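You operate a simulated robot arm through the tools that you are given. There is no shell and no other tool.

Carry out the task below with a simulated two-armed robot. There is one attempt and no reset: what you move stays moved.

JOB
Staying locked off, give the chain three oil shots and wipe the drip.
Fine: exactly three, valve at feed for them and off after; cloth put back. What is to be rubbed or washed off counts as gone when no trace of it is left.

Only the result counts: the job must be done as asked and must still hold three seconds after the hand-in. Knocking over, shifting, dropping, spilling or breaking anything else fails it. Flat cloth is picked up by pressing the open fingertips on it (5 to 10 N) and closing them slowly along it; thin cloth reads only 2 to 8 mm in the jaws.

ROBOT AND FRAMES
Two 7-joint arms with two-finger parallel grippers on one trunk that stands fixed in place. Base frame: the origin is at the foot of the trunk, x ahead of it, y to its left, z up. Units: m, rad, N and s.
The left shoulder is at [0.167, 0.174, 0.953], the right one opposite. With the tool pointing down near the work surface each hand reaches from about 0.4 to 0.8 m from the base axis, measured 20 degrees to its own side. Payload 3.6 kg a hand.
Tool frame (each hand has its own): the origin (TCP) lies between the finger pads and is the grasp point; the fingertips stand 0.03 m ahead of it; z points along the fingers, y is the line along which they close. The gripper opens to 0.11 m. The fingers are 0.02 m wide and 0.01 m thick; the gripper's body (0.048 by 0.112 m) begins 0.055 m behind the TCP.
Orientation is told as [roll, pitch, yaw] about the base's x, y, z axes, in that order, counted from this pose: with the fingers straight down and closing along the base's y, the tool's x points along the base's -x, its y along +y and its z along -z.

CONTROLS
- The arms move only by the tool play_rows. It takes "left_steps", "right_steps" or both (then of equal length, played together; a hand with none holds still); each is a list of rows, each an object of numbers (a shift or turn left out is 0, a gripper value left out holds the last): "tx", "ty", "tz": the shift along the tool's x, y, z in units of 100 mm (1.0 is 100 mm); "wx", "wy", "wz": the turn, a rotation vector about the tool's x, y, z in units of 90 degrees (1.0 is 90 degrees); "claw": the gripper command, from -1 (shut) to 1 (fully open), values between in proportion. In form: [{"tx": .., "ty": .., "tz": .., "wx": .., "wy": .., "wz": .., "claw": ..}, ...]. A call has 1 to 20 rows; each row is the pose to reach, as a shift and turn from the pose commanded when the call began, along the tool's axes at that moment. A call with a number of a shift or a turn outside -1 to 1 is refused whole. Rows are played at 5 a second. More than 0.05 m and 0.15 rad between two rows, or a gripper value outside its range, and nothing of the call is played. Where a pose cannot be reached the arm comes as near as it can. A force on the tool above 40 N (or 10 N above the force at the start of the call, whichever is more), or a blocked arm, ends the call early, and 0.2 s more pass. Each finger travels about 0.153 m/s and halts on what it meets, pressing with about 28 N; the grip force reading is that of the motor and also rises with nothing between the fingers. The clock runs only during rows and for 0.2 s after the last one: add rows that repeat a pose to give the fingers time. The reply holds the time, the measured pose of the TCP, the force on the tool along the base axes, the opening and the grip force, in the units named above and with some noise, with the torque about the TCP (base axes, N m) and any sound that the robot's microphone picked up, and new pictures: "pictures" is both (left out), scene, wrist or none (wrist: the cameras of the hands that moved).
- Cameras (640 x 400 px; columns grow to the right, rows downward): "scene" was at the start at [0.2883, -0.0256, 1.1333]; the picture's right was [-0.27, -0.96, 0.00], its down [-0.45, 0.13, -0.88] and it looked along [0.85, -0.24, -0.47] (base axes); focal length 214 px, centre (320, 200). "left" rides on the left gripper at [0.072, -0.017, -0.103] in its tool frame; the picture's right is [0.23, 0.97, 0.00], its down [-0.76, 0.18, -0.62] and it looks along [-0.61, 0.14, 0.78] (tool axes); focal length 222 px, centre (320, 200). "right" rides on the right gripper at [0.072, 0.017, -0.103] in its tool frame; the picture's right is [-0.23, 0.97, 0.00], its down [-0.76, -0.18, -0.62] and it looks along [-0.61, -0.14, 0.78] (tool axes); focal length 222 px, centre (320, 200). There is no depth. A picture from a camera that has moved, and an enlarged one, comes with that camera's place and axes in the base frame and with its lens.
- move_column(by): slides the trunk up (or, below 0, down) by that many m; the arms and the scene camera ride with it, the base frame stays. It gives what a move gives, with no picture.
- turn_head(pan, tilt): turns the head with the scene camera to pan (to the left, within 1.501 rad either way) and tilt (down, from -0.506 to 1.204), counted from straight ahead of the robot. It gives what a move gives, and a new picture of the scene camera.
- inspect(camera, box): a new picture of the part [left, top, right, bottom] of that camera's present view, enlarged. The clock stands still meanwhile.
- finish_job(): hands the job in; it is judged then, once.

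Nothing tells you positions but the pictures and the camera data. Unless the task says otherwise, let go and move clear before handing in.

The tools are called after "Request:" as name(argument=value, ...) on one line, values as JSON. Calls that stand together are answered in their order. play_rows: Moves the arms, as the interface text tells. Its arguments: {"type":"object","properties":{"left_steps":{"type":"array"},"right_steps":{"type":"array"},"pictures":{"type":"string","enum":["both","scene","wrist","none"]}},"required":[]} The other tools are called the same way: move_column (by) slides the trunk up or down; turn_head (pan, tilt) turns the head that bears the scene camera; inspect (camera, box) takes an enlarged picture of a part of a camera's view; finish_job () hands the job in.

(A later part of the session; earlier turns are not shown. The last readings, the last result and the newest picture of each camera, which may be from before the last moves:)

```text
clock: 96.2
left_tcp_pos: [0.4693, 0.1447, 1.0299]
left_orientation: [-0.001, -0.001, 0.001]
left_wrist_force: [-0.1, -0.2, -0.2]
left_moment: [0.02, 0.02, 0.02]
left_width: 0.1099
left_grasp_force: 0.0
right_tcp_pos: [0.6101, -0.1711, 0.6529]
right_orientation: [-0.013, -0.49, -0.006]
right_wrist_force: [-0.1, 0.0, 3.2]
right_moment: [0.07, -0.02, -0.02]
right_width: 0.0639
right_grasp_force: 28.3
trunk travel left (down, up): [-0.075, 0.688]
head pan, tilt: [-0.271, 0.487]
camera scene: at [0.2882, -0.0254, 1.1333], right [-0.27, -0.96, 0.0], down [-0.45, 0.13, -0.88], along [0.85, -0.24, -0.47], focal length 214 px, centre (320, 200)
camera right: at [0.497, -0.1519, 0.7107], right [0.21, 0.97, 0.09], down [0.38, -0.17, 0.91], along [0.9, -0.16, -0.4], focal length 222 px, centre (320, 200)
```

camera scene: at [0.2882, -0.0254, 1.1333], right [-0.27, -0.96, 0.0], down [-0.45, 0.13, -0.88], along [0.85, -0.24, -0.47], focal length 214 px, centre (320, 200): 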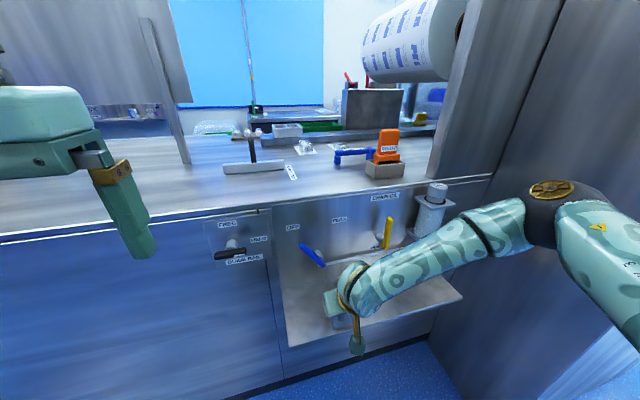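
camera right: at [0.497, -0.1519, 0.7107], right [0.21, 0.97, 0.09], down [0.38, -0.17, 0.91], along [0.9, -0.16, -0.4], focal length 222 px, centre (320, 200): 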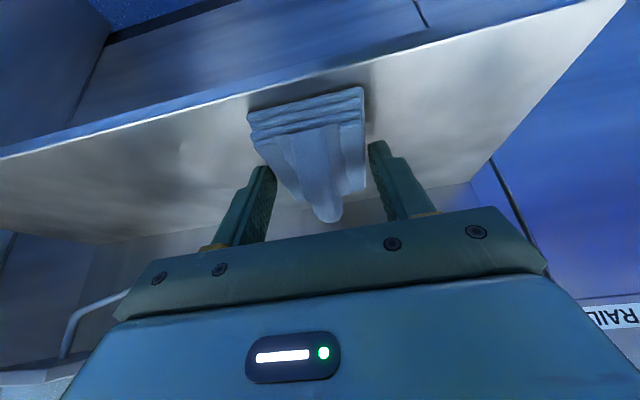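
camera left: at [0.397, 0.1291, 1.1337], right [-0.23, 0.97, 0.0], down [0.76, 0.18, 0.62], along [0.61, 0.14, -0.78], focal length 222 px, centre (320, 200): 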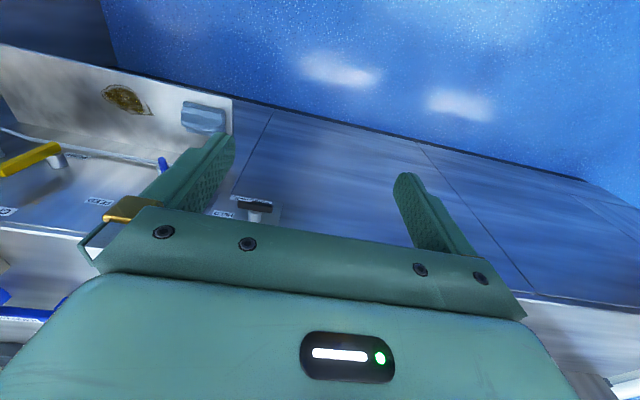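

The drip seems gone from the visible region. Zooming in for traces.

Request:
inspect(camera="right", box=[0, 80, 260, 250])

Request:
inspect(camera="scene", box=[270, 240, 470, 365])

```text
2.35 times, centred on (130, 165) of right
camera zoom: at [0.497, -0.1519, 0.7107], right [0.21, 0.97, 0.09], down [0.38, -0.17, 0.91], along [0.9, -0.16, -0.4], focal length 523 px, centre (767, 282)
```

zoom: 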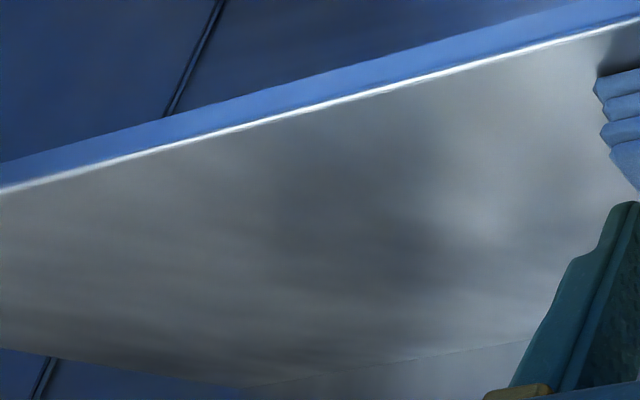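

```text
3.20 times, centred on (370, 302) of scene
camera zoom: at [0.2882, -0.0254, 1.1333], right [-0.27, -0.96, 0.0], down [-0.45, 0.13, -0.88], along [0.85, -0.24, -0.47], focal length 686 px, centre (160, -128)
```

zoom: 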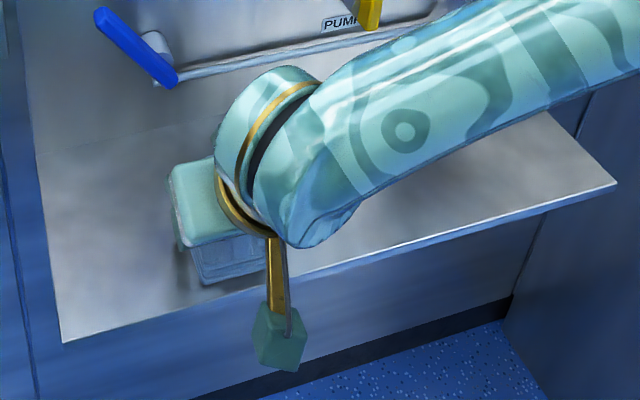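

It looks clean. For certainty I'll do two more passes, offset in x, with similar pressure.

Request:
play_rows(right_steps=[{"tx": -0.05, "tz": 0.034}, {"tx": -0.1, "tz": 0.067}, {"ty": -0.15, "tx": -0.099, "tz": 0.069}, {"ty": -0.3, "tx": -0.098, "tz": 0.07}, {"ty": -0.45, "tx": -0.097, "tz": 0.072}, {"ty": -0.6, "tx": -0.096, "tz": 0.074}, {"ty": -0.75, "tx": -0.095, "tz": 0.076}, {"ty": -0.9, "tx": -0.094, "tz": 0.078}, {"ty": -0.9, "tx": -0.094, "tz": 0.078}], pictures="none")

```text
clock: 98.2
left_tcp_pos: [0.4688, 0.1458, 1.0301]
left_orientation: [-0.002, -0.002, 0.0]
left_wrist_force: [0.3, 0.6, -0.1]
left_moment: [0.02, -0.01, -0.03]
left_width: 0.1098
left_grasp_force: 0.1
right_tcp_pos: [0.6197, -0.2605, 0.6533]
right_orientation: [-0.015, -0.494, -0.005]
right_wrist_force: [1.1, 6.7, 15.6]
right_moment: [0.37, -0.18, 0.12]
right_width: 0.0641
right_grasp_force: 28.3
trunk travel left (down, up): [-0.075, 0.688]
head pan, tilt: [-0.271, 0.487]
```

Request:
play_rows(right_steps=[{"ty": -0.15, "tx": 0.0, "tz": 0.0}, {"ty": -0.3, "tx": 0.001, "tz": 0.001}, {"ty": -0.45, "tx": 0.001, "tz": 0.002}, {"ty": -0.6, "tx": 0.002, "tz": 0.003}, {"ty": -0.75, "tx": 0.002, "tz": 0.004}, {"ty": -0.9, "tx": 0.003, "tz": 0.005}, {"ty": -0.9, "tx": 0.003, "tz": 0.005}], pictures="both")

Request:
inspect(camera="right", box=[340, 20, 640, 230])

Request:
inspect(camera="scene", box=[270, 240, 470, 365])

```text
clock: 99.8
left_tcp_pos: [0.4688, 0.146, 1.0305]
left_orientation: [-0.003, -0.001, 0.0]
left_wrist_force: [-0.1, 0.5, -0.9]
left_moment: [-0.01, 0.01, 0.03]
left_width: 0.11
left_grasp_force: 0.0
right_tcp_pos: [0.6176, -0.3513, 0.651]
right_orientation: [-0.016, -0.495, -0.003]
right_wrist_force: [0.4, 7.2, 16.6]
right_moment: [0.35, -0.19, 0.06]
right_width: 0.0637
right_grasp_force: 27.5
trunk travel left (down, up): [-0.075, 0.688]
head pan, tilt: [-0.271, 0.487]
camera scene: at [0.2868, -0.0242, 1.1338], right [-0.27, -0.96, 0.0], down [-0.45, 0.12, -0.88], along [0.85, -0.24, -0.47], focal length 214 px, centre (320, 200)
camera right: at [0.5052, -0.3316, 0.7099], right [0.21, 0.97, 0.09], down [0.37, -0.17, 0.91], along [0.9, -0.16, -0.4], focal length 222 px, centre (320, 200)
```

scene: 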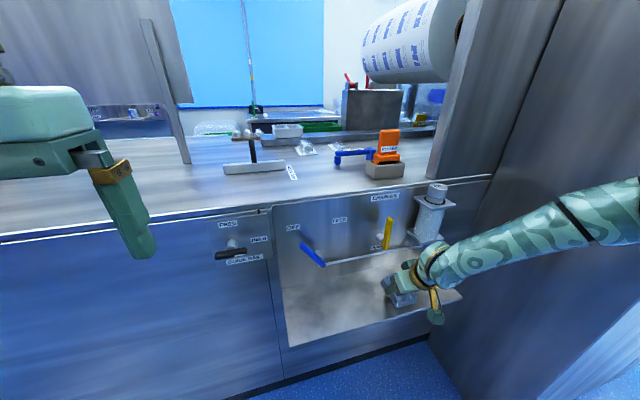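
right: 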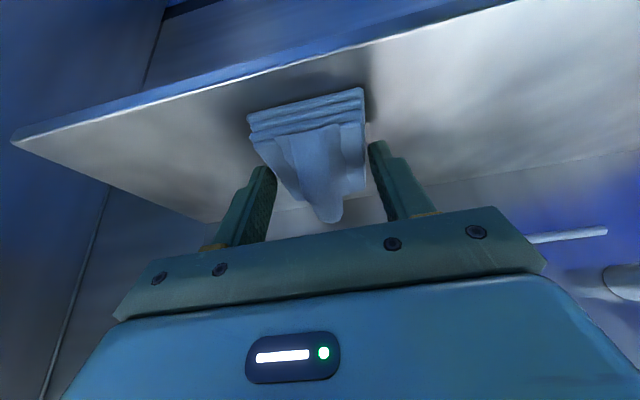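

```text
1.90 times, centred on (490, 125) of right
camera zoom: at [0.5052, -0.3316, 0.7099], right [0.21, 0.97, 0.09], down [0.37, -0.17, 0.91], along [0.9, -0.16, -0.4], focal length 423 px, centre (-4, 343)
```

zoom: 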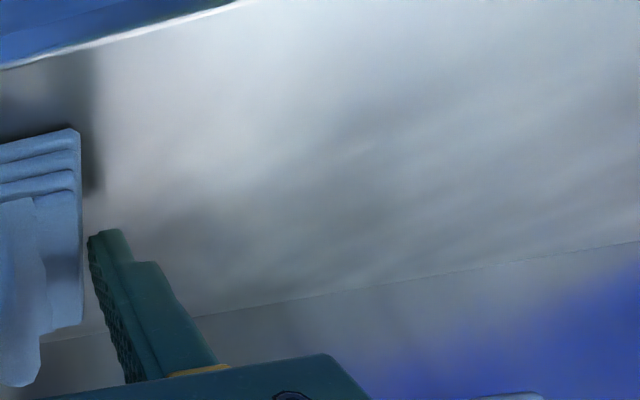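

```text
3.20 times, centred on (370, 302) of scene
camera zoom: at [0.2868, -0.0242, 1.1338], right [-0.27, -0.96, 0.0], down [-0.45, 0.12, -0.88], along [0.85, -0.24, -0.47], focal length 686 px, centre (160, -128)
```

zoom: 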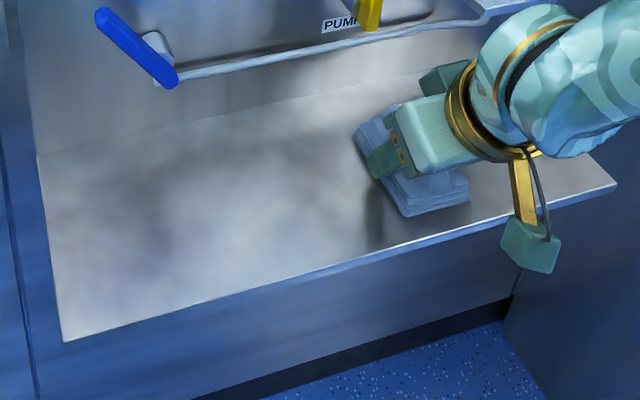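

The tray looks clean; the dark patches are reflections. One more pass back, nearer the tray's front edge, for certainty.

Request:
play_rows(right_steps=[{"tx": 0.1, "tz": -0.055}, {"tx": 0.19, "tz": -0.108}, {"ty": 0.15, "tx": 0.189, "tz": -0.109}, {"ty": 0.3, "tx": 0.188, "tz": -0.11}, {"ty": 0.45, "tx": 0.188, "tz": -0.111}, {"ty": 0.6, "tx": 0.187, "tz": -0.112}, {"ty": 0.75, "tx": 0.187, "tz": -0.113}, {"ty": 0.9, "tx": 0.186, "tz": -0.114}, {"ty": 1.0, "tx": 0.186, "tz": -0.115}, {"ty": 1.0, "tx": 0.186, "tz": -0.115}], pictures="none")

Request:
play_rows(right_steps=[{"ty": 0.15, "tx": -0.001, "tz": -0.002}, {"ty": 0.3, "tx": -0.002, "tz": -0.003}, {"ty": 0.45, "tx": -0.002, "tz": -0.005}, {"ty": 0.6, "tx": -0.003, "tz": -0.007}, {"ty": 0.75, "tx": -0.004, "tz": -0.008}, {"ty": 0.75, "tx": -0.004, "tz": -0.008}], pictures="none")

```text
clock: 102.0
left_tcp_pos: [0.4704, 0.1444, 1.0297]
left_orientation: [0.001, -0.002, 0.001]
left_wrist_force: [-0.1, 1.2, 0.5]
left_moment: [-0.02, -0.03, 0.05]
left_width: 0.11
left_grasp_force: 0.1
right_tcp_pos: [0.5969, -0.2501, 0.6526]
right_orientation: [-0.015, -0.491, -0.004]
right_wrist_force: [-0.3, -4.4, 11.6]
right_moment: [-0.12, -0.02, 0.0]
right_width: 0.0639
right_grasp_force: 27.7
trunk travel left (down, up): [-0.075, 0.688]
head pan, tilt: [-0.271, 0.487]
```

```text
clock: 103.4
left_tcp_pos: [0.4691, 0.1445, 1.031]
left_orientation: [0.0, -0.003, 0.0]
left_wrist_force: [-0.3, 0.0, -0.5]
left_moment: [0.01, 0.02, -0.02]
left_width: 0.1101
left_grasp_force: 0.1
right_tcp_pos: [0.5981, -0.1731, 0.6515]
right_orientation: [-0.013, -0.492, -0.008]
right_wrist_force: [-0.7, -4.4, 12.2]
right_moment: [-0.08, -0.18, -0.07]
right_width: 0.0635
right_grasp_force: 28.0
trunk travel left (down, up): [-0.075, 0.688]
head pan, tilt: [-0.271, 0.487]
```

The wiping is finished. Lifting the cloth, then turning the hand back to its pick-up orientation.

Request:
play_rows(right_steps=[{"tx": -0.08, "tz": -0.15}, {"tx": -0.16, "tz": -0.3, "ty": -0.1}, {"tx": -0.25, "tz": -0.45, "ty": -0.22}, {"tx": -0.334, "tz": -0.58, "ty": -0.33}, {"tx": -0.334, "tz": -0.58, "ty": -0.33}], pictures="both")

Request:
play_rows(right_steps=[{"wx": -0.0398, "wy": -0.001, "wz": -0.0741}, {"wx": -0.0795, "wy": -0.002, "wz": -0.148}, {"wx": -0.119, "wy": -0.003, "wz": -0.222}, {"wx": -0.159, "wy": -0.004, "wz": -0.2965}, {"wx": -0.199, "wy": -0.005, "wz": -0.371}, {"wx": -0.2385, "wy": -0.006, "wz": -0.445}, {"wx": -0.278, "wy": -0.007, "wz": -0.519}, {"wx": -0.318, "wy": -0.008, "wz": -0.593}, {"wx": -0.358, "wy": -0.009, "wz": -0.667}, {"wx": -0.3975, "wy": -0.01, "wz": -0.741}, {"wx": -0.437, "wy": -0.011, "wz": -0.8155}, {"wx": -0.477, "wy": -0.012, "wz": -0.8895}, {"wx": -0.477, "wy": -0.012, "wz": -0.8895}], pictures="both")

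```text
clock: 104.6
left_tcp_pos: [0.4705, 0.145, 1.0298]
left_orientation: [0.001, 0.0, 0.0]
left_wrist_force: [-0.6, 0.1, 0.3]
left_moment: [0.0, -0.06, 0.02]
left_width: 0.1095
left_grasp_force: 0.0
right_tcp_pos: [0.6014, -0.206, 0.7176]
right_orientation: [-0.013, -0.492, -0.005]
right_wrist_force: [-0.8, -0.3, 0.3]
right_moment: [0.02, 0.0, 0.02]
right_width: 0.064
right_grasp_force: 27.6
trunk travel left (down, up): [-0.075, 0.688]
head pan, tilt: [-0.271, 0.487]
camera scene: at [0.2886, -0.0255, 1.1332], right [-0.27, -0.96, 0.0], down [-0.45, 0.13, -0.88], along [0.85, -0.24, -0.47], focal length 214 px, centre (320, 200)
camera right: at [0.4876, -0.1866, 0.7759], right [0.21, 0.97, 0.09], down [0.38, -0.17, 0.91], along [0.9, -0.16, -0.4], focal length 222 px, centre (320, 200)
```

scene: 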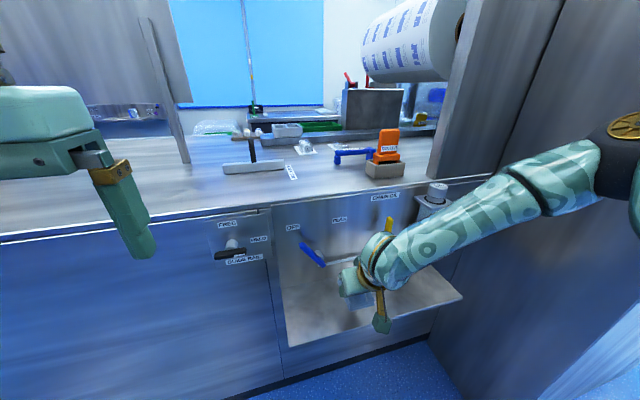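
right: 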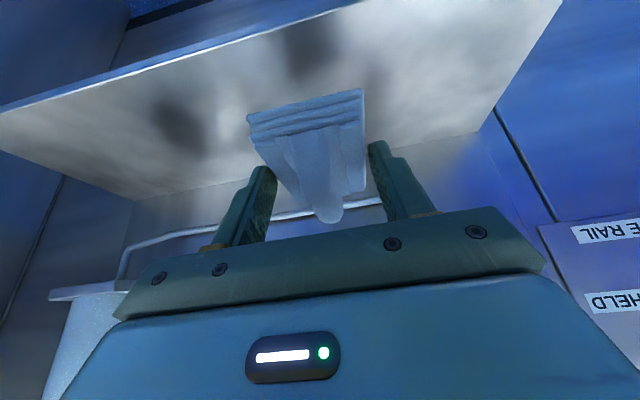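

```text
clock: 107.4
left_tcp_pos: [0.4703, 0.1443, 1.0295]
left_orientation: [0.0, -0.002, 0.0]
left_wrist_force: [1.0, 0.0, -0.7]
left_moment: [0.0, 0.03, -0.01]
left_width: 0.1099
left_grasp_force: 0.0
right_tcp_pos: [0.6005, -0.207, 0.719]
right_orientation: [-0.013, -0.494, 1.58]
right_wrist_force: [-0.7, -0.3, -0.9]
right_moment: [0.02, 0.0, 0.02]
right_width: 0.0638
right_grasp_force: 28.6
trunk travel left (down, up): [-0.075, 0.688]
head pan, tilt: [-0.271, 0.487]
camera scene: at [0.2884, -0.0255, 1.1333], right [-0.27, -0.96, 0.0], down [-0.45, 0.13, -0.88], along [0.85, -0.24, -0.47], focal length 214 px, centre (320, 200)
camera right: at [0.5832, -0.3203, 0.7767], right [-0.98, 0.2, 0.1], down [0.17, 0.38, 0.91], along [0.14, 0.9, -0.4], focal length 222 px, centre (320, 200)
```

scene: 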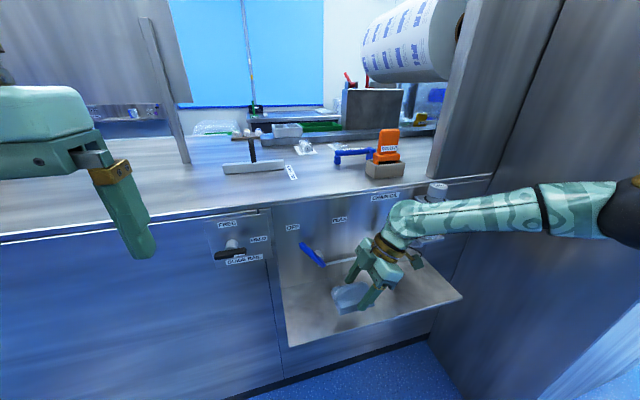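
right: 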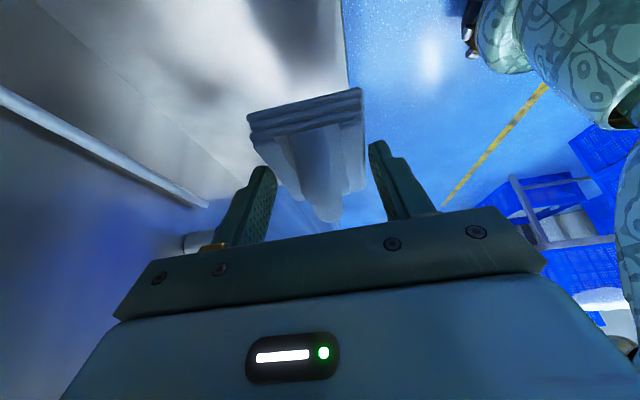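

Reversing the carry path back over the cloth's original spot.

Request:
play_rows(right_steps=[{"tx": -0.2, "ty": -0.06, "tz": 0.16}, {"tx": -0.4, "ty": -0.12, "tz": 0.32}, {"tx": -0.6, "ty": -0.18, "tz": 0.48}, {"tx": -0.8, "ty": -0.24, "tz": 0.653}, {"tx": -0.8, "ty": -0.24, "tz": 0.653}], pictures="none")

Request:
play_rows(right_steps=[{"tx": 0.05, "tz": 0.09}, {"tx": 0.1, "tz": 0.18}, {"tx": 0.15, "tz": 0.28}, {"tx": 0.19, "tz": 0.35}, {"tx": 0.19, "tz": 0.35}], pictures="both")

```text
clock: 108.6
left_tcp_pos: [0.4704, 0.1442, 1.0297]
left_orientation: [0.0, -0.002, -0.001]
left_wrist_force: [-0.4, 0.8, -0.7]
left_moment: [0.02, -0.01, -0.01]
left_width: 0.1099
left_grasp_force: 0.1
right_tcp_pos: [0.6264, -0.1043, 0.6995]
right_orientation: [-0.012, -0.492, 1.579]
right_wrist_force: [-1.5, -0.1, -0.1]
right_moment: [-0.02, -0.03, 0.0]
right_width: 0.0638
right_grasp_force: 28.6
trunk travel left (down, up): [-0.075, 0.688]
head pan, tilt: [-0.271, 0.487]
```

```text
clock: 109.8
left_tcp_pos: [0.4713, 0.1446, 1.0295]
left_orientation: [-0.001, 0.001, -0.001]
left_wrist_force: [-0.2, -0.6, 0.2]
left_moment: [0.02, -0.01, 0.03]
left_width: 0.11
left_grasp_force: 0.1
right_tcp_pos: [0.627, -0.106, 0.6582]
right_orientation: [-0.013, -0.492, 1.577]
right_wrist_force: [0.5, 0.5, -0.5]
right_moment: [-0.02, -0.01, -0.01]
right_width: 0.0639
right_grasp_force: 28.4
trunk travel left (down, up): [-0.075, 0.688]
head pan, tilt: [-0.271, 0.487]
camera scene: at [0.2884, -0.0254, 1.1333], right [-0.27, -0.96, 0.0], down [-0.45, 0.13, -0.88], along [0.85, -0.24, -0.47], focal length 214 px, centre (320, 200)
camera right: at [0.6079, -0.2181, 0.7168], right [-0.98, 0.2, 0.1], down [0.17, 0.38, 0.91], along [0.14, 0.9, -0.4], focal length 222 px, centre (320, 200)
```

scene: 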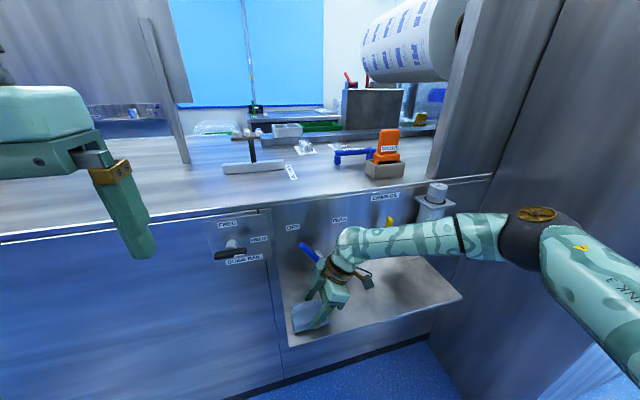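
right: 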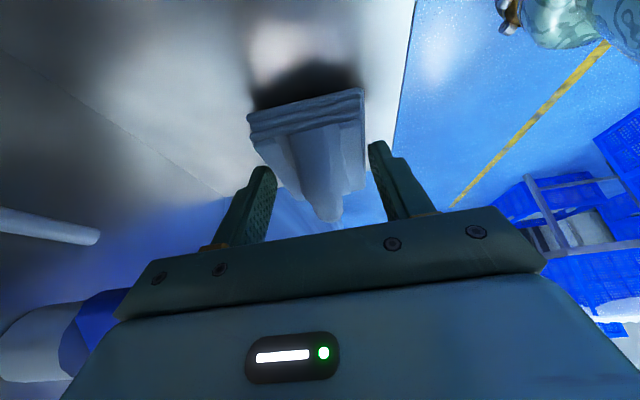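

Request:
play_rows(right_steps=[{"tx": 0.012, "tz": 0.022}, {"tx": 0.02, "tz": 0.038}, {"tx": 0.027, "tz": 0.05}, {"tx": 0.027, "tz": 0.05}], pictures="none")

```text
clock: 110.8
left_tcp_pos: [0.4707, 0.1447, 1.0301]
left_orientation: [0.0, 0.0, -0.001]
left_wrist_force: [0.2, -0.2, -0.6]
left_moment: [-0.02, -0.01, 0.0]
left_width: 0.1102
left_grasp_force: 0.0
right_tcp_pos: [0.6252, -0.1064, 0.6535]
right_orientation: [-0.012, -0.493, 1.58]
right_wrist_force: [0.7, 0.1, -0.3]
right_moment: [-0.03, -0.01, -0.01]
right_width: 0.0639
right_grasp_force: 28.3
trunk travel left (down, up): [-0.075, 0.688]
head pan, tilt: [-0.271, 0.487]
```

Request:
play_rows(right_steps=[{"tx": 0.005, "tz": 0.009}, {"tx": 0.01, "tz": 0.018}, {"tx": 0.01, "tz": 0.018}], pictures="none")

```text
clock: 111.6
left_tcp_pos: [0.4704, 0.1443, 1.03]
left_orientation: [-0.002, 0.001, 0.0]
left_wrist_force: [-0.3, 0.1, -0.3]
left_moment: [-0.01, -0.01, 0.02]
left_width: 0.1101
left_grasp_force: 0.0
right_tcp_pos: [0.6243, -0.1064, 0.6521]
right_orientation: [-0.012, -0.491, 1.578]
right_wrist_force: [-0.3, 0.8, 3.1]
right_moment: [0.22, 0.08, -0.1]
right_width: 0.0638
right_grasp_force: 27.4
trunk travel left (down, up): [-0.075, 0.688]
head pan, tilt: [-0.271, 0.487]
```

Contact at 3 N, so the cloth rests on the tray. Opening slowly to 8.5 cm, then lifting straight up.

Request:
play_rows(right_steps=[{"claw": 0.15}, {"claw": 0.25}, {"claw": 0.4}, {"claw": 0.55}, {"claw": 0.55}, {"tx": -0.05, "tz": -0.09}, {"tx": -0.1, "tz": -0.18}, {"tx": -0.16, "tz": -0.3}, {"tx": -0.21, "tz": -0.4}, {"tx": -0.21, "tz": -0.4}], pictures="both")

```text
clock: 113.8
left_tcp_pos: [0.4712, 0.1446, 1.0294]
left_orientation: [0.0, -0.002, 0.001]
left_wrist_force: [-0.8, -0.7, -0.3]
left_moment: [0.01, -0.03, 0.0]
left_width: 0.1102
left_grasp_force: 0.1
right_tcp_pos: [0.6249, -0.1071, 0.6963]
right_orientation: [-0.013, -0.489, 1.577]
right_wrist_force: [0.2, -0.6, 0.5]
right_moment: [-0.02, -0.01, -0.01]
right_width: 0.0852
right_grasp_force: 0.0
trunk travel left (down, up): [-0.075, 0.688]
head pan, tilt: [-0.271, 0.487]
camera scene: at [0.2885, -0.0254, 1.1332], right [-0.27, -0.96, 0.0], down [-0.45, 0.13, -0.88], along [0.85, -0.24, -0.47], focal length 214 px, centre (320, 200)
camera right: at [0.6074, -0.2206, 0.755], right [-0.98, 0.2, 0.1], down [0.17, 0.38, 0.91], along [0.14, 0.9, -0.4], focal length 222 px, centre (320, 200)
```

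scene: 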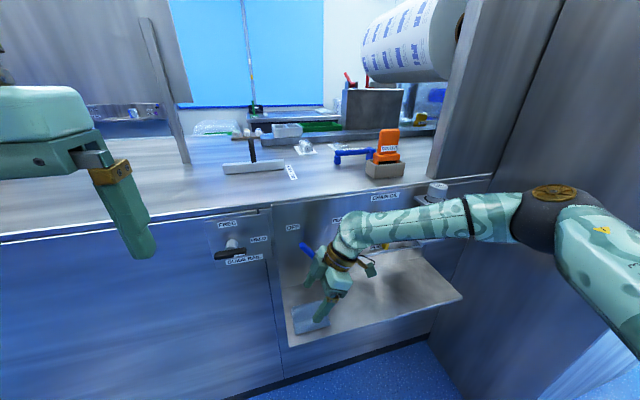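
right: 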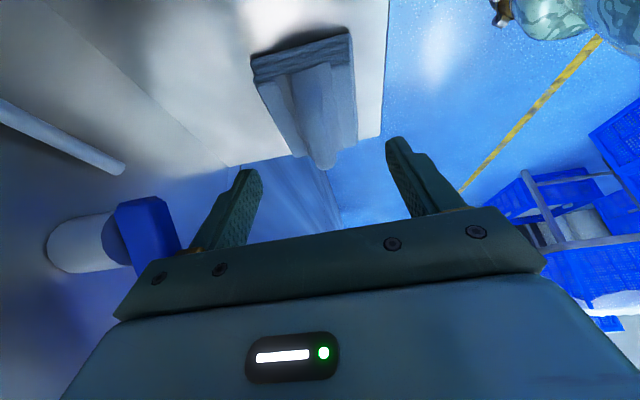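

The cloth is down. Retreating toward the robot, up and to the right.

Request:
play_rows(right_steps=[{"ty": 0.25, "tz": -0.1}, {"ty": 0.5, "tz": -0.3}, {"ty": 0.8, "tz": -0.5, "tx": 0.05}, {"ty": 0.8, "tz": -0.75, "tx": 0.1}, {"ty": 0.8, "tz": -1.0, "tx": 0.15}, {"ty": 0.8, "tz": -1.0, "tx": 0.15}], pictures="none")

Request:
play_rows(right_steps=[{"tx": 0.15, "tz": -0.2}, {"tx": 0.3, "tz": -0.4}, {"tx": 0.5, "tz": -0.6}, {"tx": 0.7, "tz": -0.8}, {"tx": 0.9, "tz": -1.0}, {"tx": 0.9, "tz": -1.0}], pictures="both")

Request:
inspect(camera="scene", box=[270, 240, 470, 365])

Request:
inspect(camera="scene", box=[200, 190, 420, 328])

```text
clock: 115.2
left_tcp_pos: [0.4701, 0.1446, 1.0291]
left_orientation: [0.001, 0.0, -0.001]
left_wrist_force: [0.1, 0.7, 0.3]
left_moment: [0.02, 0.02, -0.02]
left_width: 0.1101
left_grasp_force: 0.0
right_tcp_pos: [0.5438, -0.1676, 0.7756]
right_orientation: [-0.01, -0.491, 1.578]
right_wrist_force: [1.3, 0.3, -0.2]
right_moment: [0.01, 0.0, -0.01]
right_width: 0.0854
right_grasp_force: 0.0
trunk travel left (down, up): [-0.075, 0.688]
head pan, tilt: [-0.271, 0.487]
```

```text
clock: 116.6
left_tcp_pos: [0.4697, 0.1451, 1.03]
left_orientation: [0.0, -0.001, -0.001]
left_wrist_force: [-0.5, 0.8, 0.4]
left_moment: [-0.03, -0.02, -0.03]
left_width: 0.11
left_grasp_force: 0.0
right_tcp_pos: [0.543, -0.292, 0.8231]
right_orientation: [-0.014, -0.491, 1.578]
right_wrist_force: [-0.2, 0.8, 0.0]
right_moment: [0.0, -0.01, -0.01]
right_width: 0.0851
right_grasp_force: 0.1
trunk travel left (down, up): [-0.075, 0.688]
head pan, tilt: [-0.271, 0.487]
camera scene: at [0.2884, -0.0255, 1.1332], right [-0.27, -0.96, 0.0], down [-0.45, 0.13, -0.88], along [0.85, -0.24, -0.47], focal length 214 px, centre (320, 200)
camera right: at [0.5249, -0.4056, 0.881], right [-0.98, 0.2, 0.1], down [0.17, 0.38, 0.91], along [0.14, 0.9, -0.4], focal length 222 px, centre (320, 200)
```

scene: 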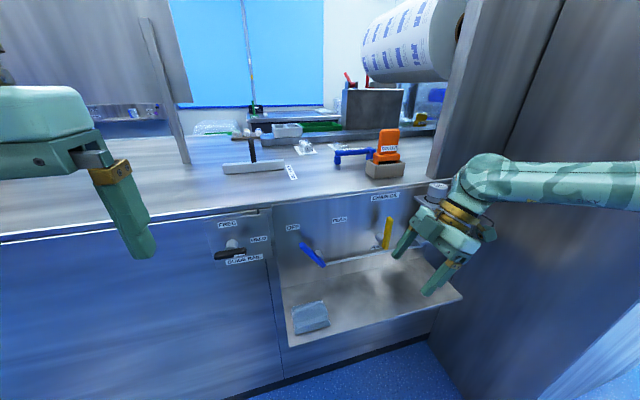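
right: 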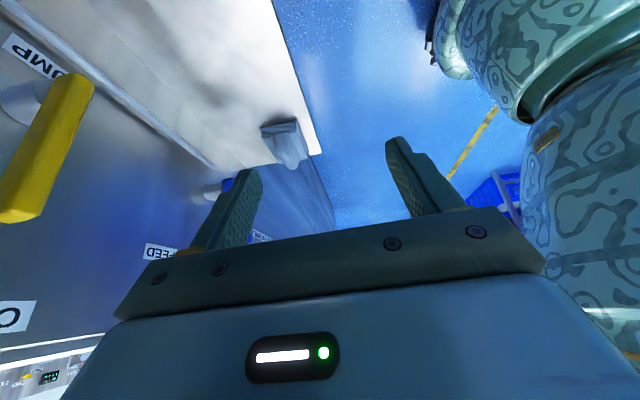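

```text
3.20 times, centred on (370, 302) of scene
camera zoom: at [0.2884, -0.0255, 1.1332], right [-0.27, -0.96, 0.0], down [-0.45, 0.13, -0.88], along [0.85, -0.24, -0.47], focal length 686 px, centre (160, -128)
```

zoom: 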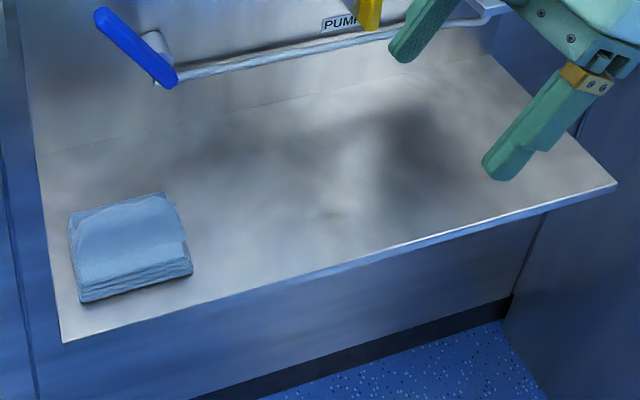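

```text
2.90 times, centred on (310, 259) of scene
camera zoom: at [0.2884, -0.0255, 1.1332], right [-0.27, -0.96, 0.0], down [-0.45, 0.13, -0.88], along [0.85, -0.24, -0.47], focal length 622 px, centre (349, 29)
```

zoom: 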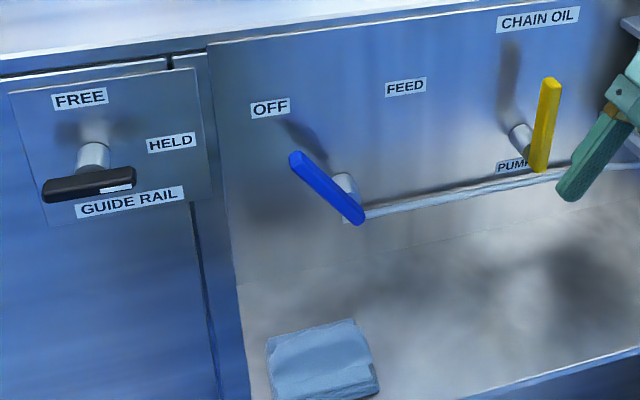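

The cloth is back within a few millimetres and the levers are at OFF and upright. I see a faint pale spot on the tray, so I'll check it closely.

Request:
inspect(camera="scene", box=[345, 280, 409, 320])

Request:
inspect(camera="right", box=[100, 0, 330, 144])

```text
10.00 times, centred on (377, 300) of scene
camera zoom: at [0.2884, -0.0255, 1.1332], right [-0.27, -0.96, 0.0], down [-0.45, 0.13, -0.88], along [0.85, -0.24, -0.47], focal length 2145 px, centre (-250, -800)
```

zoom: 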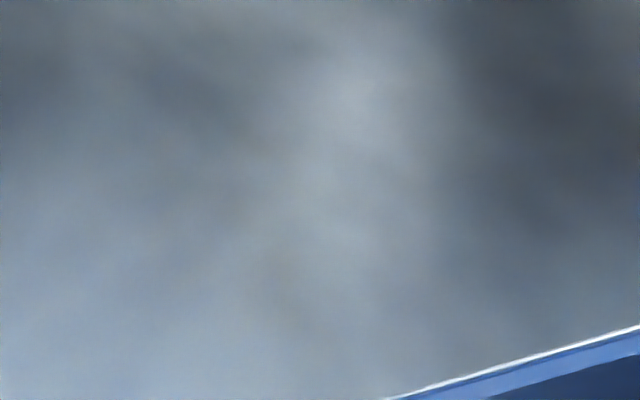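

```text
2.78 times, centred on (215, 72) of right
camera zoom: at [0.5249, -0.4056, 0.881], right [-0.98, 0.2, 0.1], down [0.17, 0.38, 0.91], along [0.14, 0.9, -0.4], focal length 617 px, centre (612, 556)
```

zoom: 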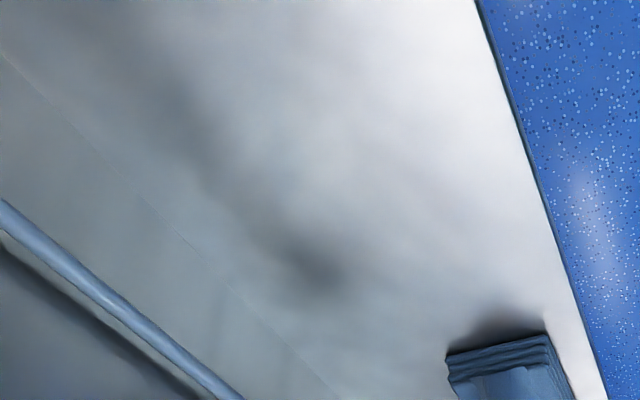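

There may be a very faint brownish trace near (0.60,-0.255). I'll rotate the wrist camera to look straight at the spot.

Request:
play_rows(right_steps=[{"wx": 0.0395, "wz": 0.0737}, {"wx": 0.079, "wz": 0.1475}, {"wx": 0.1185, "wz": 0.221}, {"wx": 0.158, "wz": 0.295}, {"wx": 0.1975, "wz": 0.369}, {"wx": 0.237, "wz": 0.4425}, {"wx": 0.2765, "wz": 0.516}, {"wx": 0.316, "wz": 0.59}, {"wx": 0.3555, "wz": 0.664}, {"wx": 0.395, "wz": 0.7375}, {"wx": 0.4345, "wz": 0.811}, {"wx": 0.474, "wz": 0.885}, {"wx": 0.474, "wz": 0.885}], pictures="none")

Request:
play_rows(right_steps=[{"wy": 0.08}, {"wy": 0.16}, {"wy": 0.24}, {"wy": 0.31}, {"wy": 0.31}], pictures="both")

```text
clock: 119.4
left_tcp_pos: [0.4701, 0.1444, 1.0293]
left_orientation: [0.001, 0.0, 0.0]
left_wrist_force: [0.1, -0.9, 0.0]
left_moment: [0.0, 0.0, 0.0]
left_width: 0.11
left_grasp_force: 0.1
right_tcp_pos: [0.5432, -0.294, 0.822]
right_orientation: [0.0, -0.502, -0.006]
right_wrist_force: [0.0, -0.7, -0.3]
right_moment: [-0.01, -0.01, 0.0]
right_width: 0.0855
right_grasp_force: 0.0
trunk travel left (down, up): [-0.075, 0.688]
head pan, tilt: [-0.271, 0.487]
```

```text
clock: 120.6
left_tcp_pos: [0.4699, 0.145, 1.0295]
left_orientation: [0.0, 0.0, -0.001]
left_wrist_force: [0.2, -0.2, 0.7]
left_moment: [0.0, 0.0, -0.02]
left_width: 0.1097
left_grasp_force: 0.1
right_tcp_pos: [0.5445, -0.2942, 0.8233]
right_orientation: [0.0, -0.015, -0.004]
right_wrist_force: [-1.0, 0.3, 0.4]
right_moment: [-0.03, 0.02, -0.03]
right_width: 0.0853
right_grasp_force: 0.1
trunk travel left (down, up): [-0.075, 0.688]
head pan, tilt: [-0.271, 0.487]
camera scene: at [0.2882, -0.0255, 1.1333], right [-0.27, -0.96, 0.0], down [-0.45, 0.13, -0.88], along [0.85, -0.24, -0.47], focal length 214 px, centre (320, 200)
camera right: at [0.4691, -0.277, 0.9262], right [0.23, 0.97, 0.0], down [0.75, -0.18, 0.63], along [0.62, -0.14, -0.77], focal length 222 px, centre (320, 200)
```

scene: 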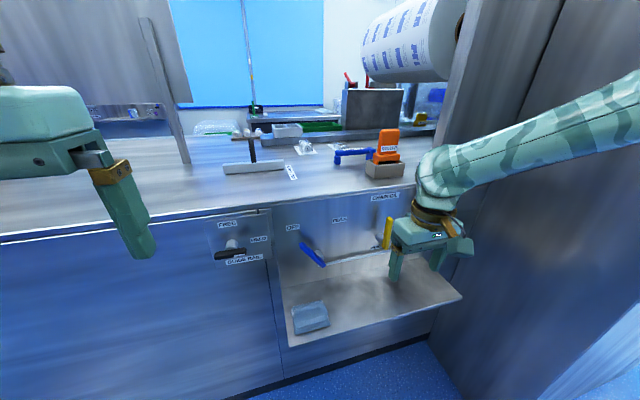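
right: 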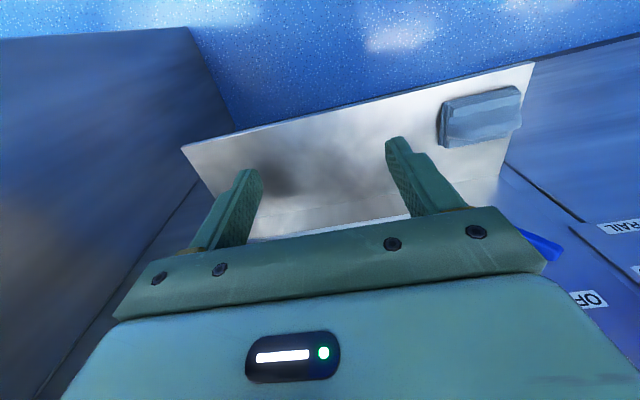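

Request:
inspect(camera="right", box=[250, 100, 400, 200])

Request:
inspect(camera="scene", box=[330, 270, 426, 330])

```text
4.00 times, centred on (325, 150) of right
camera zoom: at [0.4691, -0.277, 0.9262], right [0.23, 0.97, 0.0], down [0.75, -0.18, 0.63], along [0.62, -0.14, -0.77], focal length 888 px, centre (300, 400)
```

zoom: 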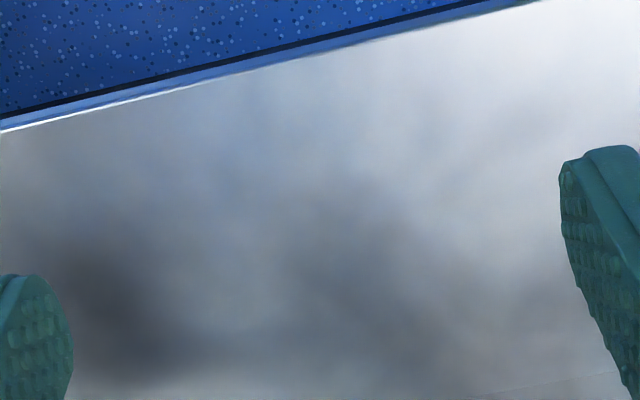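

```text
6.67 times, centred on (378, 300) of scene
camera zoom: at [0.2882, -0.0255, 1.1333], right [-0.27, -0.96, 0.0], down [-0.45, 0.13, -0.88], along [0.85, -0.24, -0.47], focal length 1430 px, centre (-67, -467)
```

zoom: 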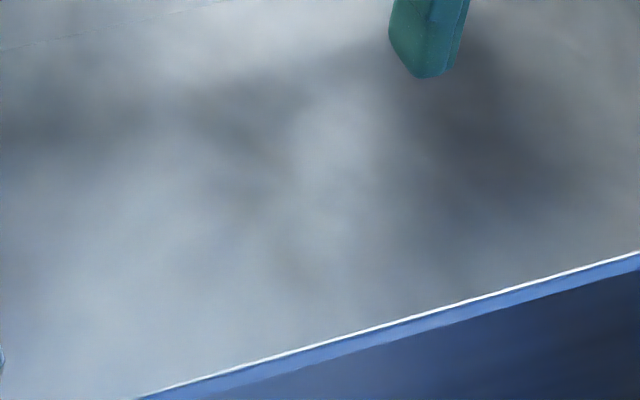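

Nothing distinct from here. I'll bring the wrist camera closer to be sure about residue.

Request:
play_rows(right_steps=[{"ty": 0.12, "tz": 0.2, "claw": 1}, {"ty": 0.25, "tz": 0.4}, {"ty": 0.4, "tz": 0.6}, {"ty": 0.5, "tz": 0.8}, {"ty": 0.5, "tz": 1.0}, {"ty": 0.5, "tz": 1.0}], pictures="wrist")

Request:
inspect(camera="right", box=[200, 50, 440, 210])

```text
clock: 122.0
left_tcp_pos: [0.4708, 0.1442, 1.0304]
left_orientation: [0.0, -0.001, 0.0]
left_wrist_force: [-0.1, -0.5, 0.4]
left_moment: [0.0, -0.03, -0.01]
left_width: 0.1101
left_grasp_force: 0.1
right_tcp_pos: [0.544, -0.2439, 0.7226]
right_orientation: [0.001, -0.016, -0.005]
right_wrist_force: [1.0, 1.1, -0.2]
right_moment: [-0.01, -0.02, -0.01]
right_width: 0.1101
right_grasp_force: 0.1
trunk travel left (down, up): [-0.075, 0.688]
head pan, tilt: [-0.271, 0.487]
camera right: at [0.471, -0.2262, 0.8265], right [0.23, 0.97, 0.0], down [0.75, -0.18, 0.64], along [0.62, -0.14, -0.77], focal length 222 px, centre (320, 200)
```

right: 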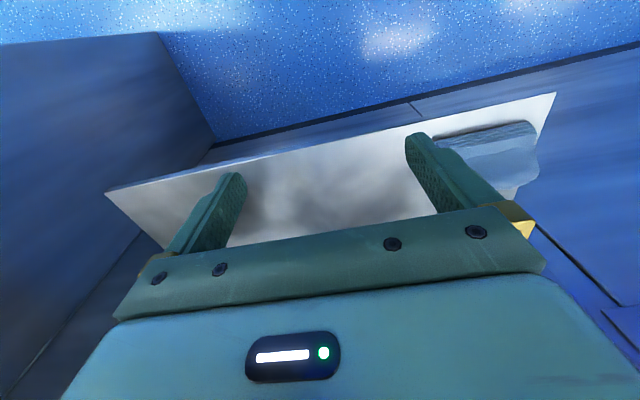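

```text
2.50 times, centred on (320, 130) of right
camera zoom: at [0.471, -0.2262, 0.8265], right [0.23, 0.97, 0.0], down [0.75, -0.18, 0.64], along [0.62, -0.14, -0.77], focal length 555 px, centre (320, 375)
```

zoom: 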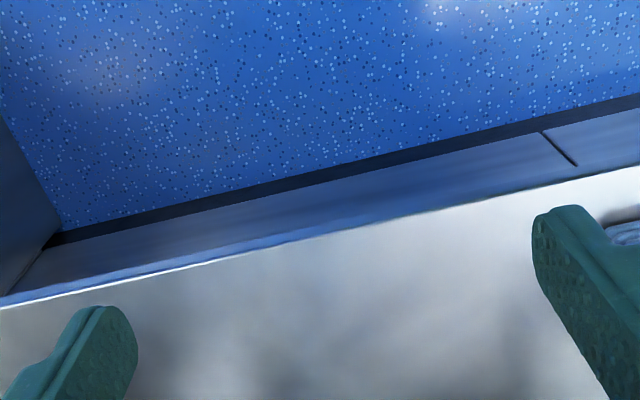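

Request:
play_rows(right_steps=[{"tx": -0.2}, {"tx": -0.4}, {"tx": -0.6}, {"tx": -0.8}, {"tx": -0.8}], pictures="wrist")

Request:
inspect(camera="right", box=[180, 20, 420, 200])

```text
clock: 123.2
left_tcp_pos: [0.47, 0.1448, 1.0298]
left_orientation: [0.0, 0.001, 0.0]
left_wrist_force: [0.5, -0.5, 0.0]
left_moment: [-0.01, -0.01, 0.02]
left_width: 0.1096
left_grasp_force: 0.0
right_tcp_pos: [0.6261, -0.245, 0.7236]
right_orientation: [0.0, -0.016, -0.006]
right_wrist_force: [-0.8, 0.3, 1.1]
right_moment: [0.0, -0.01, -0.01]
right_width: 0.1102
right_grasp_force: 0.1
trunk travel left (down, up): [-0.075, 0.688]
head pan, tilt: [-0.271, 0.487]
camera right: at [0.5509, -0.2279, 0.8274], right [0.23, 0.97, 0.0], down [0.75, -0.18, 0.63], along [0.62, -0.14, -0.77], focal length 222 px, centre (320, 200)
```

right: 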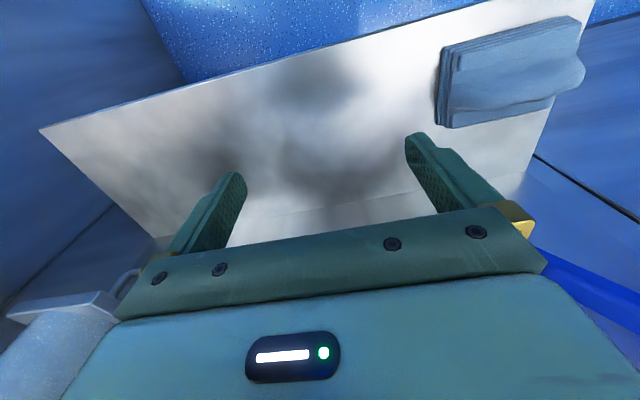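

```text
2.22 times, centred on (300, 110) of right
camera zoom: at [0.5509, -0.2279, 0.8274], right [0.23, 0.97, 0.0], down [0.75, -0.18, 0.63], along [0.62, -0.14, -0.77], focal length 494 px, centre (364, 400)
```

zoom: 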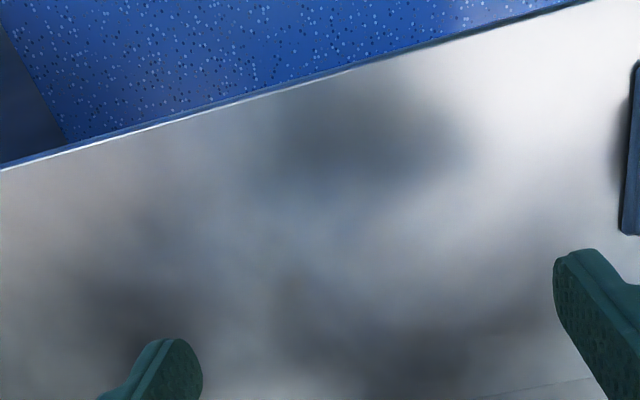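

Request:
inspect(camera="right", box=[230, 90, 350, 170])

Request:
inspect(camera="right", box=[180, 60, 300, 140])

```text
5.00 times, centred on (290, 130) of right
camera zoom: at [0.5509, -0.2279, 0.8274], right [0.23, 0.97, 0.0], down [0.75, -0.18, 0.63], along [0.62, -0.14, -0.77], focal length 1111 px, centre (470, 550)
```

zoom: 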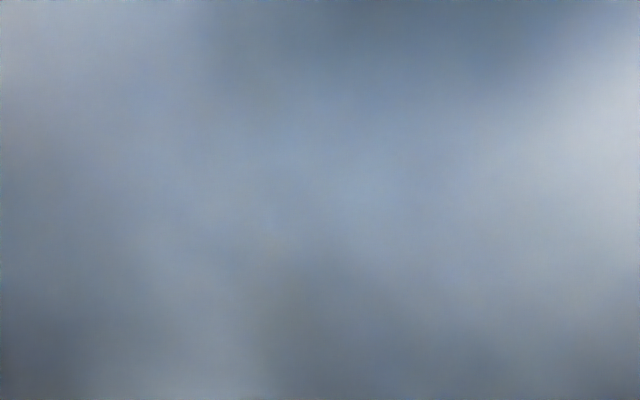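

```text
5.00 times, centred on (240, 100) of right
camera zoom: at [0.5509, -0.2279, 0.8274], right [0.23, 0.97, 0.0], down [0.75, -0.18, 0.63], along [0.62, -0.14, -0.77], focal length 1111 px, centre (720, 700)
```

zoom: 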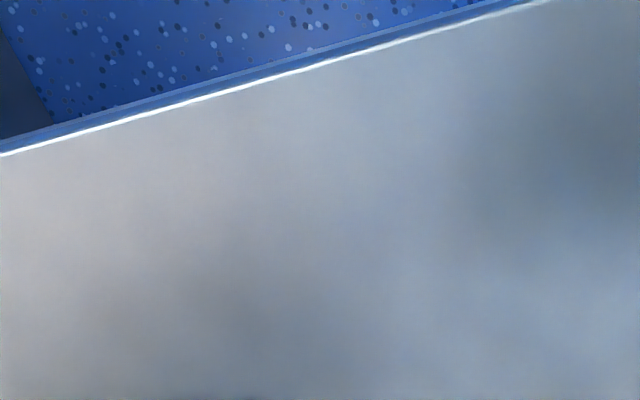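

I see very faint brownish tints at the edges of where the drip was. To be sure no trace is left, I'll take the cloth again and wipe more firmly. First, reorienting for the pick-up.

Request:
play_rows(right_steps=[{"tx": 0.08, "ty": 0.1, "tz": -0.07, "claw": 0.55}, {"tx": 0.16, "ty": 0.2, "tz": -0.14, "wy": -0.09}, {"tx": 0.25, "ty": 0.3, "tz": -0.2, "wy": -0.18}, {"tx": 0.25, "ty": 0.38, "tz": -0.2, "wy": -0.26}, {"tx": 0.25, "ty": 0.38, "tz": -0.2, "wy": -0.303}, {"tx": 0.25, "ty": 0.38, "tz": -0.2, "wy": -0.303}], pictures="none")

Request:
play_rows(right_steps=[{"wx": -0.0398, "wz": -0.0741}, {"wx": -0.0795, "wz": -0.148}, {"wx": -0.119, "wz": -0.222}, {"wx": -0.159, "wz": -0.2965}, {"wx": -0.199, "wz": -0.371}, {"wx": -0.2385, "wz": -0.445}, {"wx": -0.278, "wz": -0.519}, {"wx": -0.318, "wz": -0.593}, {"wx": -0.358, "wz": -0.667}, {"wx": -0.3975, "wz": -0.741}, {"wx": -0.437, "wz": -0.8155}, {"wx": -0.477, "wz": -0.8895}, {"wx": -0.477, "wz": -0.8895}], pictures="wrist")

```text
clock: 124.6
left_tcp_pos: [0.4712, 0.1439, 1.0298]
left_orientation: [0.0, -0.001, 0.0]
left_wrist_force: [-0.6, -0.4, -0.1]
left_moment: [-0.02, -0.02, -0.02]
left_width: 0.1098
left_grasp_force: 0.1
right_tcp_pos: [0.6018, -0.2067, 0.7427]
right_orientation: [0.0, -0.493, -0.005]
right_wrist_force: [0.4, 0.9, 0.4]
right_moment: [-0.01, -0.01, 0.0]
right_width: 0.0853
right_grasp_force: 0.1
trunk travel left (down, up): [-0.075, 0.688]
head pan, tilt: [-0.271, 0.487]
```

```text
clock: 127.4
left_tcp_pos: [0.4698, 0.1441, 1.0294]
left_orientation: [0.001, 0.001, 0.001]
left_wrist_force: [-0.4, 0.2, 0.6]
left_moment: [0.01, 0.0, -0.02]
left_width: 0.1098
left_grasp_force: 0.1
right_tcp_pos: [0.6008, -0.2064, 0.743]
right_orientation: [0.002, -0.493, 1.582]
right_wrist_force: [-0.8, 0.3, 0.8]
right_moment: [-0.02, -0.05, 0.01]
right_width: 0.0854
right_grasp_force: 0.0
trunk travel left (down, up): [-0.075, 0.688]
head pan, tilt: [-0.271, 0.487]
camera right: at [0.5844, -0.3191, 0.8017], right [-0.98, 0.19, 0.11], down [0.17, 0.38, 0.91], along [0.13, 0.91, -0.4], focal length 222 px, centre (320, 200)
```

right: 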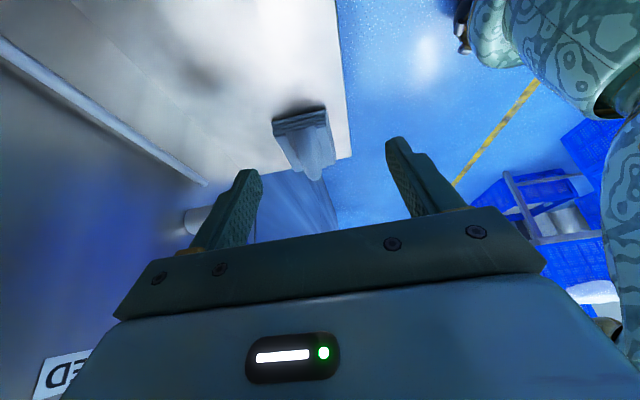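

Request:
play_rows(right_steps=[{"tx": -0.2, "ty": -0.06, "tz": 0.2, "wx": 0.003}, {"tx": -0.4, "ty": -0.12, "tz": 0.42, "wx": 0.006}, {"tx": -0.6, "ty": -0.18, "tz": 0.7, "wx": 0.0095}, {"tx": -0.68, "ty": -0.23, "tz": 0.852, "wx": 0.0095}, {"tx": -0.68, "ty": -0.23, "tz": 0.852, "wx": 0.0095}], pictures="none")

Request:
play_rows(right_steps=[{"tx": 0.06, "tz": 0.12}, {"tx": 0.12, "tz": 0.23}, {"tx": 0.18, "tz": 0.34}, {"tx": 0.22, "tz": 0.41}, {"tx": 0.22, "tz": 0.41}], pictures="wrist")

```text
clock: 128.6
left_tcp_pos: [0.4709, 0.1446, 1.03]
left_orientation: [0.001, -0.001, 0.002]
left_wrist_force: [-0.1, -0.1, 0.3]
left_moment: [0.0, -0.01, 0.0]
left_width: 0.1098
left_grasp_force: 0.1
right_tcp_pos: [0.6223, -0.1052, 0.7016]
right_orientation: [-0.014, -0.492, 1.58]
right_wrist_force: [-0.1, -0.4, -0.1]
right_moment: [-0.01, 0.01, -0.02]
right_width: 0.0854
right_grasp_force: 0.1
trunk travel left (down, up): [-0.075, 0.688]
head pan, tilt: [-0.271, 0.487]
```

```text
clock: 129.8
left_tcp_pos: [0.4696, 0.1437, 1.03]
left_orientation: [0.001, -0.001, 0.0]
left_wrist_force: [-0.4, 0.2, 0.9]
left_moment: [0.0, 0.01, -0.01]
left_width: 0.1102
left_grasp_force: 0.1
right_tcp_pos: [0.6231, -0.1046, 0.6546]
right_orientation: [-0.015, -0.492, 1.581]
right_wrist_force: [0.6, 0.1, 0.1]
right_moment: [0.0, 0.02, 0.03]
right_width: 0.0856
right_grasp_force: 0.1
trunk travel left (down, up): [-0.075, 0.688]
head pan, tilt: [-0.271, 0.487]
camera right: at [0.605, -0.2184, 0.7121], right [-0.98, 0.2, 0.1], down [0.17, 0.38, 0.91], along [0.14, 0.9, -0.4], focal length 222 px, centre (320, 200)
```

right: 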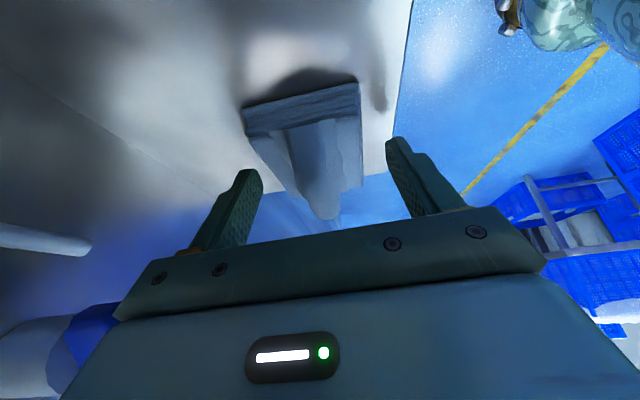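

Request:
play_rows(right_steps=[{"tx": 0.008, "tz": 0.016}, {"tx": 0.008, "tz": 0.016, "claw": 0.4}, {"tx": 0.008, "tz": 0.016, "claw": 0.3}, {"tx": 0.008, "tz": 0.016, "claw": 0.2}, {"tx": 0.008, "tz": 0.016, "claw": 0.1}, {"tx": 0.008, "tz": 0.016, "claw": -0.1}, {"tx": 0.008, "tz": 0.016, "claw": -0.3}, {"tx": 0.008, "tz": 0.016}], pictures="none")

Request:
play_rows(right_steps=[{"tx": -0.05, "tz": -0.09}, {"tx": -0.1, "tz": -0.18}, {"tx": -0.16, "tz": -0.3}, {"tx": -0.21, "tz": -0.4}, {"tx": -0.21, "tz": -0.4}], pictures="wrist")

```text
clock: 131.6
left_tcp_pos: [0.4698, 0.1437, 1.028]
left_orientation: [0.001, 0.0, -0.001]
left_wrist_force: [0.8, -0.4, -0.9]
left_moment: [0.01, 0.03, -0.01]
left_width: 0.1098
left_grasp_force: 0.1
right_tcp_pos: [0.6233, -0.1056, 0.6522]
right_orientation: [-0.015, -0.492, 1.58]
right_wrist_force: [-0.6, -0.1, 0.0]
right_moment: [-0.01, 0.03, -0.01]
right_width: 0.0637
right_grasp_force: 27.5
trunk travel left (down, up): [-0.075, 0.688]
head pan, tilt: [-0.271, 0.487]
```

```text
clock: 132.8
left_tcp_pos: [0.4703, 0.1442, 1.0304]
left_orientation: [0.001, 0.0, -0.002]
left_wrist_force: [-0.2, 0.6, -0.1]
left_moment: [0.01, 0.03, -0.02]
left_width: 0.1101
left_grasp_force: 0.0
right_tcp_pos: [0.621, -0.1063, 0.6968]
right_orientation: [-0.012, -0.493, 1.581]
right_wrist_force: [-0.2, -0.4, 0.4]
right_moment: [0.01, 0.01, -0.01]
right_width: 0.0636
right_grasp_force: 28.2
trunk travel left (down, up): [-0.075, 0.688]
head pan, tilt: [-0.271, 0.487]
camera right: at [0.6038, -0.2185, 0.7552], right [-0.98, 0.2, 0.1], down [0.17, 0.38, 0.91], along [0.14, 0.9, -0.4], focal length 222 px, centre (320, 200)
```

right: 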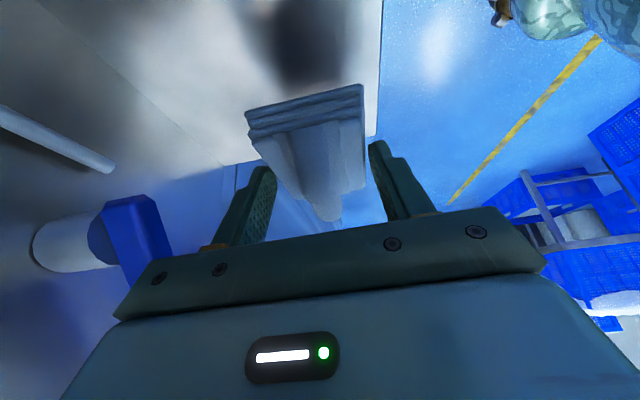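

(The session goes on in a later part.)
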